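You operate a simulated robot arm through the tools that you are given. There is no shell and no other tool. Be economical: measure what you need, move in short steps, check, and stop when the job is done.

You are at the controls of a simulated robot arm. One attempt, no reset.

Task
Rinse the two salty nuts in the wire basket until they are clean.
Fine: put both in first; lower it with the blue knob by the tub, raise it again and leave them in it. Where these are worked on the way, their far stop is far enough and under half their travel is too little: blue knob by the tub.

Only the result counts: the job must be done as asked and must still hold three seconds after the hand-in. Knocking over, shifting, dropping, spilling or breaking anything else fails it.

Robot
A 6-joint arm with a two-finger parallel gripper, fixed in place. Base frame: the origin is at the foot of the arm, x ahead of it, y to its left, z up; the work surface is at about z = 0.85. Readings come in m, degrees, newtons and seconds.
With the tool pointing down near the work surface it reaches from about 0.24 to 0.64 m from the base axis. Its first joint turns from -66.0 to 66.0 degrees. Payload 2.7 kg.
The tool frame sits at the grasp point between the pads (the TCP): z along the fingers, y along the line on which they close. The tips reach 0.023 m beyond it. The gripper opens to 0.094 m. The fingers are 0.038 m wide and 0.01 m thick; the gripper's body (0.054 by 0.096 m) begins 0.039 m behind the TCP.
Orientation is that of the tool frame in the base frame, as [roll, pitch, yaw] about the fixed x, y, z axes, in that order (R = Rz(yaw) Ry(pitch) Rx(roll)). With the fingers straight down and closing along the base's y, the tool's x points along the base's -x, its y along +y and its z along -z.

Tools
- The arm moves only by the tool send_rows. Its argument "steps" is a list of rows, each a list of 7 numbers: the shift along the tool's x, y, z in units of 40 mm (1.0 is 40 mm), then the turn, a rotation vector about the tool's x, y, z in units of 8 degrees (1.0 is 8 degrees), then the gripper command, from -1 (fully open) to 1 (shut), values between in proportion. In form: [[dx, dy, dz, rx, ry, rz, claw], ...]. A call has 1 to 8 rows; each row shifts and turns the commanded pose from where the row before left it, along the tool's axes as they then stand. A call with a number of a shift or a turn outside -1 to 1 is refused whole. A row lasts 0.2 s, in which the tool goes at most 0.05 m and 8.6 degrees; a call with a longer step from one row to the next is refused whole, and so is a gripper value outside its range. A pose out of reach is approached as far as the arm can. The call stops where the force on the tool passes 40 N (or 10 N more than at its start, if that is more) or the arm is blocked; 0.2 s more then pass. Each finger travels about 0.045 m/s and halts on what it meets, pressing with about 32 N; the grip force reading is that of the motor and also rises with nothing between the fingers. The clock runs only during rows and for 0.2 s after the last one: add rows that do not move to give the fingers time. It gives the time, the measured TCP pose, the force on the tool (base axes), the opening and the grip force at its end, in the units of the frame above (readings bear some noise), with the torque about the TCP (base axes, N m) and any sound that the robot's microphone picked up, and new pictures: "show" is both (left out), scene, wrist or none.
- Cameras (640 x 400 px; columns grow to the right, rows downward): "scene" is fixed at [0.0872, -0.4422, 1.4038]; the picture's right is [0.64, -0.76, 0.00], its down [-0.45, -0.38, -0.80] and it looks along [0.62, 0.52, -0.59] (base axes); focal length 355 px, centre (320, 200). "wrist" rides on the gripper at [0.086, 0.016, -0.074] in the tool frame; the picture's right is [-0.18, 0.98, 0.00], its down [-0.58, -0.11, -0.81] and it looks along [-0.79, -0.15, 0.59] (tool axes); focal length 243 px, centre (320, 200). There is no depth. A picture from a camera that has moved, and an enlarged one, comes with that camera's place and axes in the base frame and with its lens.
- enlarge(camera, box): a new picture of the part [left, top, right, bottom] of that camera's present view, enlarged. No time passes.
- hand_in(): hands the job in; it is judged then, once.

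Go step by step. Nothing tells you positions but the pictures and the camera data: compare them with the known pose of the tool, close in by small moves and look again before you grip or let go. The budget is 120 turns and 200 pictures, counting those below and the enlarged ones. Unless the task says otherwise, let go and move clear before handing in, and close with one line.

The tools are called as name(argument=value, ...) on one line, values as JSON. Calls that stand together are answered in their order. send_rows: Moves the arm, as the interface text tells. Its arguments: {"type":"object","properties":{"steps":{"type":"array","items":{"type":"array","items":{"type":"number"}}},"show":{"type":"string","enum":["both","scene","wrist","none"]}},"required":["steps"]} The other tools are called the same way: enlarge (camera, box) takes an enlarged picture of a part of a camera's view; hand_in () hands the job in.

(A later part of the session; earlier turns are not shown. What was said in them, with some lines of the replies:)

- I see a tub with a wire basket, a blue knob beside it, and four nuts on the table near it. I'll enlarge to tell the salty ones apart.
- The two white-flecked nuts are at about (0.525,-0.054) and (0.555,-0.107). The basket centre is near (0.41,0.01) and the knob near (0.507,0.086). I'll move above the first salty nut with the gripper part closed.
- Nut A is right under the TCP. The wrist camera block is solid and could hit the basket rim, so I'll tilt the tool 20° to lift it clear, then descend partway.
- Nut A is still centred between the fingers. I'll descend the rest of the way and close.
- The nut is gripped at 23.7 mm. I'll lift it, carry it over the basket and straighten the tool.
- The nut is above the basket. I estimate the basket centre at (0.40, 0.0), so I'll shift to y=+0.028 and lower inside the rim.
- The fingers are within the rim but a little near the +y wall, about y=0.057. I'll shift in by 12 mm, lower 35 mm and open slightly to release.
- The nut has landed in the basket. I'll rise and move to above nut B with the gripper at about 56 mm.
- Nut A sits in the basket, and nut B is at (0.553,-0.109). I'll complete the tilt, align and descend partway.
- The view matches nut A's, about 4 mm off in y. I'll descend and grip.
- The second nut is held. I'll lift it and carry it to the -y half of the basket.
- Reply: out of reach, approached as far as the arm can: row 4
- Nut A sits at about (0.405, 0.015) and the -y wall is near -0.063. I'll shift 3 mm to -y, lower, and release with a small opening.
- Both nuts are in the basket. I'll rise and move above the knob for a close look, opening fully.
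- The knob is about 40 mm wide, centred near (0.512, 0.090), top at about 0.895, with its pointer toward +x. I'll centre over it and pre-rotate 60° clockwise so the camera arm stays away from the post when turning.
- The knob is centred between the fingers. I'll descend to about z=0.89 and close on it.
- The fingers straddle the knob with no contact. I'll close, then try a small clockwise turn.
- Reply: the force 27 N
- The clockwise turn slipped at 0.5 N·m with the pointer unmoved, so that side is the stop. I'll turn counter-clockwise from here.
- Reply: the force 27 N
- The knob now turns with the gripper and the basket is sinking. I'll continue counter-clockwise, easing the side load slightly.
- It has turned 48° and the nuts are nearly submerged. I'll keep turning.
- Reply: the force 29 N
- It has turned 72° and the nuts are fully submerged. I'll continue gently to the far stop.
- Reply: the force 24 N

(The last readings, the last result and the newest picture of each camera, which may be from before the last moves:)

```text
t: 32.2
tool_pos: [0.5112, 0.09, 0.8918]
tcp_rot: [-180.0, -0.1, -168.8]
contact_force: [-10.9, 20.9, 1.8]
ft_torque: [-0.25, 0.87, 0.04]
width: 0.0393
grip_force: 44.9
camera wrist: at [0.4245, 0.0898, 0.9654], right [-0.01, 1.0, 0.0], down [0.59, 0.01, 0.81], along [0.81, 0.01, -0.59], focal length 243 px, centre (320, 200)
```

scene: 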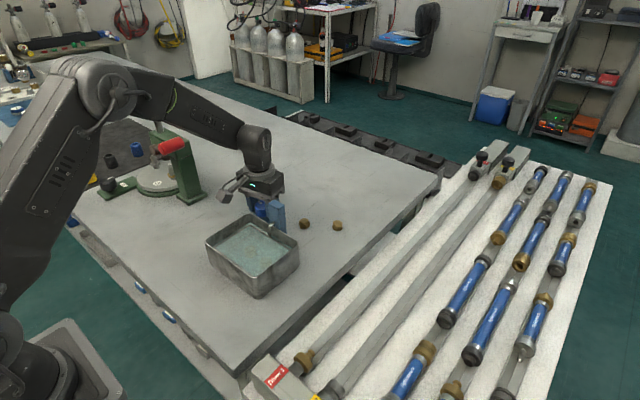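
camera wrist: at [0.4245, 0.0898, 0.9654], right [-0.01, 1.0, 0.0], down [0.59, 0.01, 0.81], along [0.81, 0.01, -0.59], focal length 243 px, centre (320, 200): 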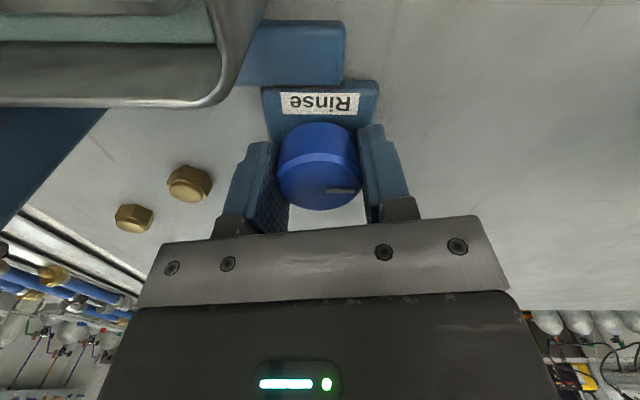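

It has turned 87° with no stop torque yet. I'll go on another 20°.

send_rows(steps=[[0, 0.03, 0, 0, 0, -0.5, 1], [0, 0, 0, 0, 0, -0.5, 1], [0, 0, 0, 0, 0, -0.5, 1], [0, 0, 0, 0, 0, -0.5, 1], [0, 0, 0, 0, 0, -0.5, 1], [0, 0, 0, 0, 0, 0, 1]])

enlarge(camera="scene", box=[200, 140, 320, 300])

```text
t: 33.6
tool_pos: [0.5112, 0.0905, 0.891]
tcp_rot: [179.9, -0.1, -148.7]
contact_force: [-0.4, 3.7, 1.1]
ft_torque: [0.06, 0.02, -0.34]
width: 0.0396
grip_force: 44.8
camera wrist: at [0.4296, 0.0603, 0.9654], right [-0.35, 0.94, 0.0], down [0.55, 0.21, 0.81], along [0.75, 0.28, -0.59], focal length 243 px, centre (320, 200)
```

scene: 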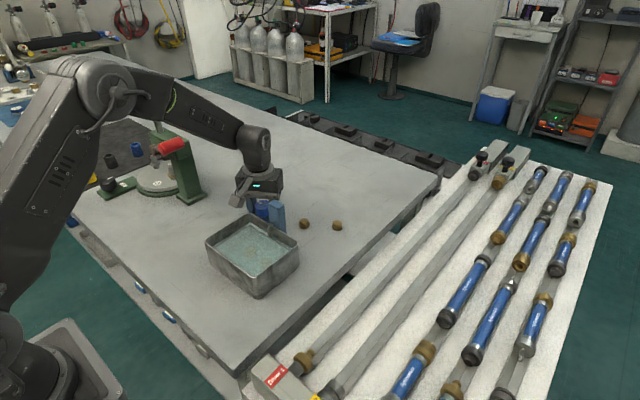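
wrist: 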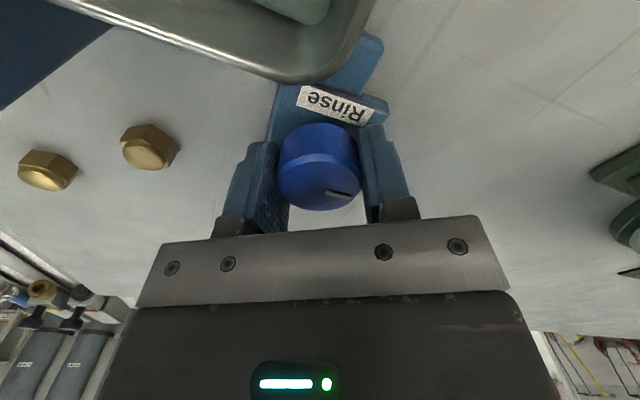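

```text
2.50 times, centred on (260, 220) of scene
camera zoom: at [0.0872, -0.4421, 1.4038], right [0.64, -0.76, 0.0], down [-0.45, -0.38, -0.8], along [0.62, 0.52, -0.59], focal length 887 px, centre (470, 150)
```

zoom: 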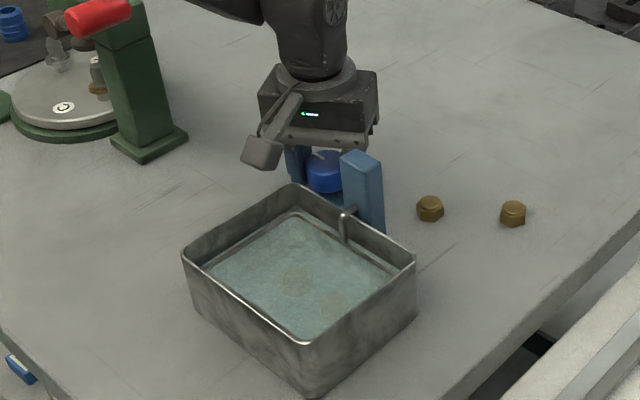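

The torque rose and the knob slipped, so it is at the far stop after about 90° with the basket fully down. I'll dwell briefly, then turn back.

send_rows(steps=[[0, 0, 0, 0, 0, 0, 1], [0, 0, 0, 0, 0, 0, 1], [0, 0, 0, 0, 0, 0, 1], [0, 0, 0, 0, 0, 0, 1], [0, 0, 0, 0, 0, 0, 1], [0, 0, 0, 0, 0, 0, 1], [0, 0, 0, 0, 0, 0, 1], [0, 0, 0, 0, 0, 0, 1]], show="none")

send_rows(steps=[[0, 0, 0, 0, 0, 0.6, 1], [0, 0, 0, 0, 0, 0.6, 1], [0, 0, 0, 0, 0, 0.6, 1], [0, 0, 0, 0, 0, 0.6, 1], [0, 0, 0, 0, 0, 0.6, 1], [0, 0, 0, 0, 0, 0, 1]], show="none")

send_rows(steps=[[0, 0, 0, 0, 0, 0.6, 1], [0, 0, 0, 0, 0, 0.6, 1], [0, 0, 0, 0, 0, 0.6, 1], [0, 0, 0, 0, 0, 0.6, 1], [0, 0, 0, 0, 0, 0.6, 1], [0, 0, 0, 0, 0, 0, 1]])

```text
t: 35.4
tool_pos: [0.5104, 0.0907, 0.8904]
tcp_rot: [180.0, -0.1, -148.9]
contact_force: [1.6, -7.5, 3.8]
ft_torque: [-0.66, 0.47, -0.14]
width: 0.0395
grip_force: 44.9
```

```text
t: 36.8
tool_pos: [0.511, 0.0912, 0.8921]
tcp_rot: [-180.0, -0.1, -172.9]
contact_force: [-7.6, -15.8, 9.4]
ft_torque: [0.18, -0.33, 0.02]
width: 0.0391
grip_force: 44.7
```

```text
t: 38.2
tool_pos: [0.5105, 0.0886, 0.8911]
tcp_rot: [-179.9, -0.1, 163.0]
contact_force: [-7.4, -25.6, 9.0]
ft_torque: [0.0, -0.64, 0.01]
width: 0.0396
grip_force: 44.5
camera wrist: at [0.4341, 0.1312, 0.9652], right [0.46, 0.89, 0.0], down [0.53, -0.27, 0.81], along [0.71, -0.37, -0.59], focal length 243 px, centre (320, 200)
```

scene: 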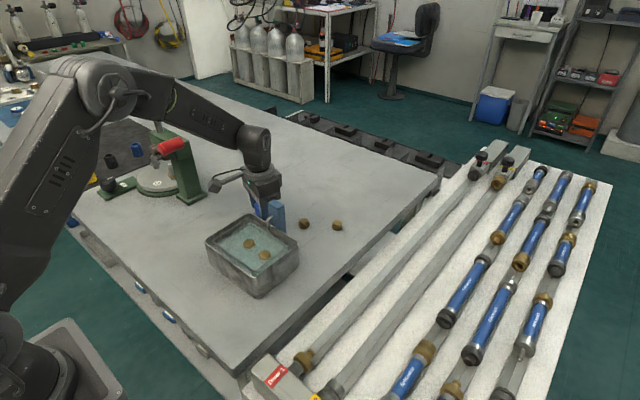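
wrist: 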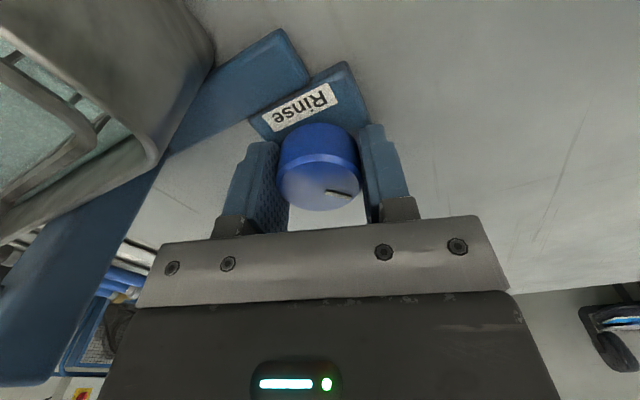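

The nuts emerge without white flecks. I'll continue clockwise to the raised stop, easing the side load.

send_rows(steps=[[0, -0.04, 0, 0, 0, 0.5, 1], [0, 0, 0, 0, 0, 0.5, 1], [0, 0, 0, 0, 0, 0.5, 1], [0, 0, 0, 0, 0, 0.5, 1], [0, 0, 0, 0, 0, 0.5, 1], [0, 0, 0, 0, 0, 0, 1]], show="none")

send_rows(steps=[[0, 0, 0, 0, 0, 0.5, 1], [0, 0, 0, 0, 0, 0.5, 1], [0, 0, 0, 0, 0, 0.5, 1], [0, 0, 0, 0, 0, 0.5, 1], [0, 0, 0, 0, 0, 0.5, 1], [0, 0, 0, 0, 0, 0, 1]])

enlarge(camera="scene", box=[200, 140, 320, 300])

```text
t: 39.6
tool_pos: [0.5119, 0.0889, 0.8909]
tcp_rot: [179.8, 0.0, 143.1]
contact_force: [3.0, -5.9, 0.3]
ft_torque: [-0.55, -1.14, 0.02]
width: 0.0393
grip_force: 44.6
```

```text
t: 41.0
tool_pos: [0.5103, 0.0896, 0.8915]
tcp_rot: [-179.9, -0.1, 123.0]
contact_force: [-0.6, -3.6, 10.1]
ft_torque: [0.46, 0.67, -0.02]
width: 0.0392
grip_force: 45.4
camera wrist: at [0.478, 0.171, 0.9653], right [0.92, 0.38, 0.0], down [0.23, -0.55, 0.81], along [0.31, -0.75, -0.59], focal length 243 px, centre (320, 200)
```

scene: 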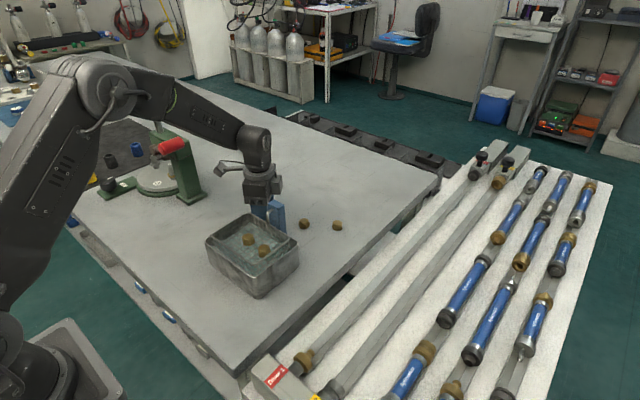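
wrist: 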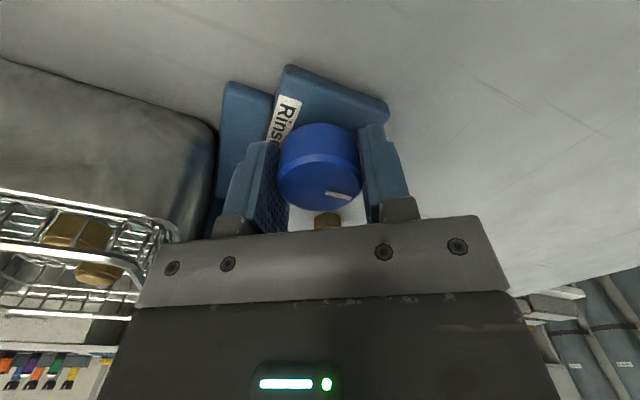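

```text
2.50 times, centred on (260, 220) of scene
camera zoom: at [0.0871, -0.4423, 1.4037], right [0.64, -0.76, 0.0], down [-0.45, -0.38, -0.8], along [0.62, 0.52, -0.59], focal length 887 px, centre (470, 150)
```

zoom: 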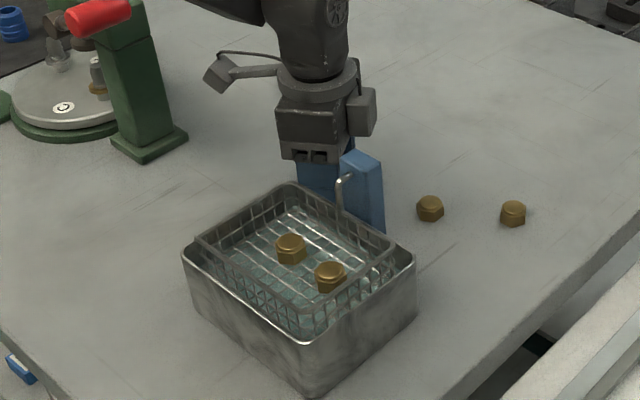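

The nuts are clean and the basket is almost fully up. I'll turn a little more to seat the stop, then release and rise.

send_rows(steps=[[0, 0, 0, 0, 0, 0.4, 1], [0, 0, 0, 0, 0, 0.3, 1], [0, 0, 0, 0, 0, 0.2, 1], [0, 0, 0, 0, 0, 0, 1]], show="none")

send_rows(steps=[[0, 0, 0, 0, 0, 0, -0.3], [0, 0, 0, 0, 0, 0, -0.3], [0, 0, 0, 0, 0, 0, -0.3], [0, 0, -0.5, 0, 0, 0, -0.3], [0, 0, -1, 0, 0, 0, -0.3], [0, 0, -1, 0, 0, 0, -0.3], [0, 0, -1, 0, 0, 0, -0.3], [0, 0, 0, 0, 0, 0, -0.3]])

enlarge(camera="scene", box=[200, 140, 320, 300])

```text
t: 42.0
tool_pos: [0.5116, 0.0881, 0.8904]
tcp_rot: [-179.8, 0.0, 115.9]
contact_force: [-8.9, -8.0, 6.7]
ft_torque: [0.1, -0.37, 0.98]
width: 0.0396
grip_force: 45.0
```

```text
t: 43.8
tool_pos: [0.5134, 0.0898, 1.035]
tcp_rot: [-179.9, -0.1, 116.1]
contact_force: [-0.4, 0.0, -0.6]
ft_torque: [0.0, 0.02, 0.0]
width: 0.0609
grip_force: 0.1
camera wrist: at [0.4912, 0.1745, 1.1093], right [0.96, 0.26, 0.0], down [0.16, -0.57, 0.81], along [0.21, -0.78, -0.59], focal length 243 px, centre (320, 200)
```

scene: 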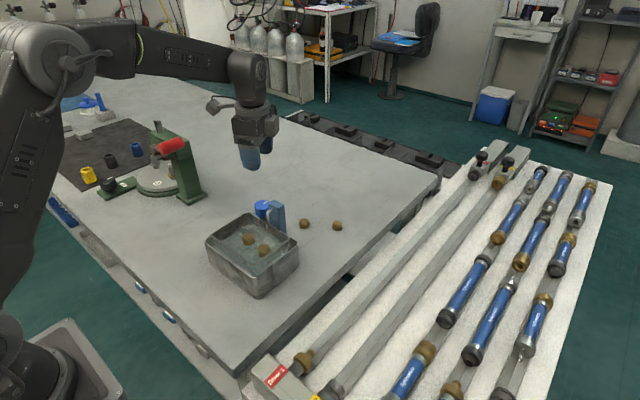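
wrist: 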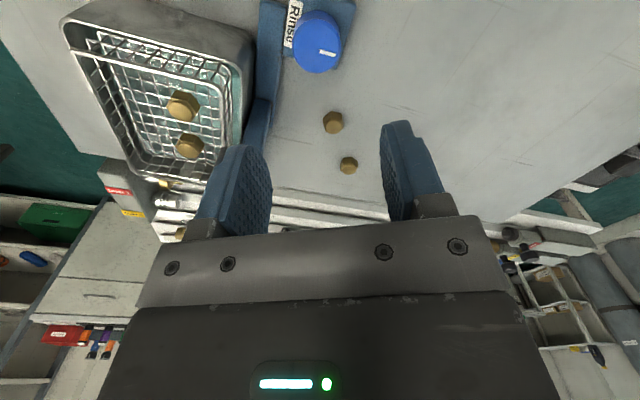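

```text
2.50 times, centred on (260, 220) of scene
camera zoom: at [0.0872, -0.4422, 1.4038], right [0.64, -0.76, 0.0], down [-0.45, -0.38, -0.8], along [0.62, 0.52, -0.59], focal length 887 px, centre (470, 150)
```

zoom: 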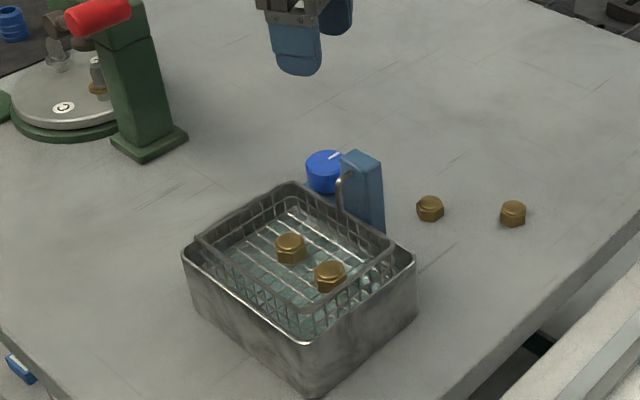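

The knob is back at its start stop, the basket is raised with both clean nuts in it, and the gripper is clear, so I'm handing in.

hand_in()

```text
The job is handed in.
```

Both salty nuts were rinsed in the basket, which is raised again with them inside; no white flecks are left on them in the last pictures, and the job is handed in.
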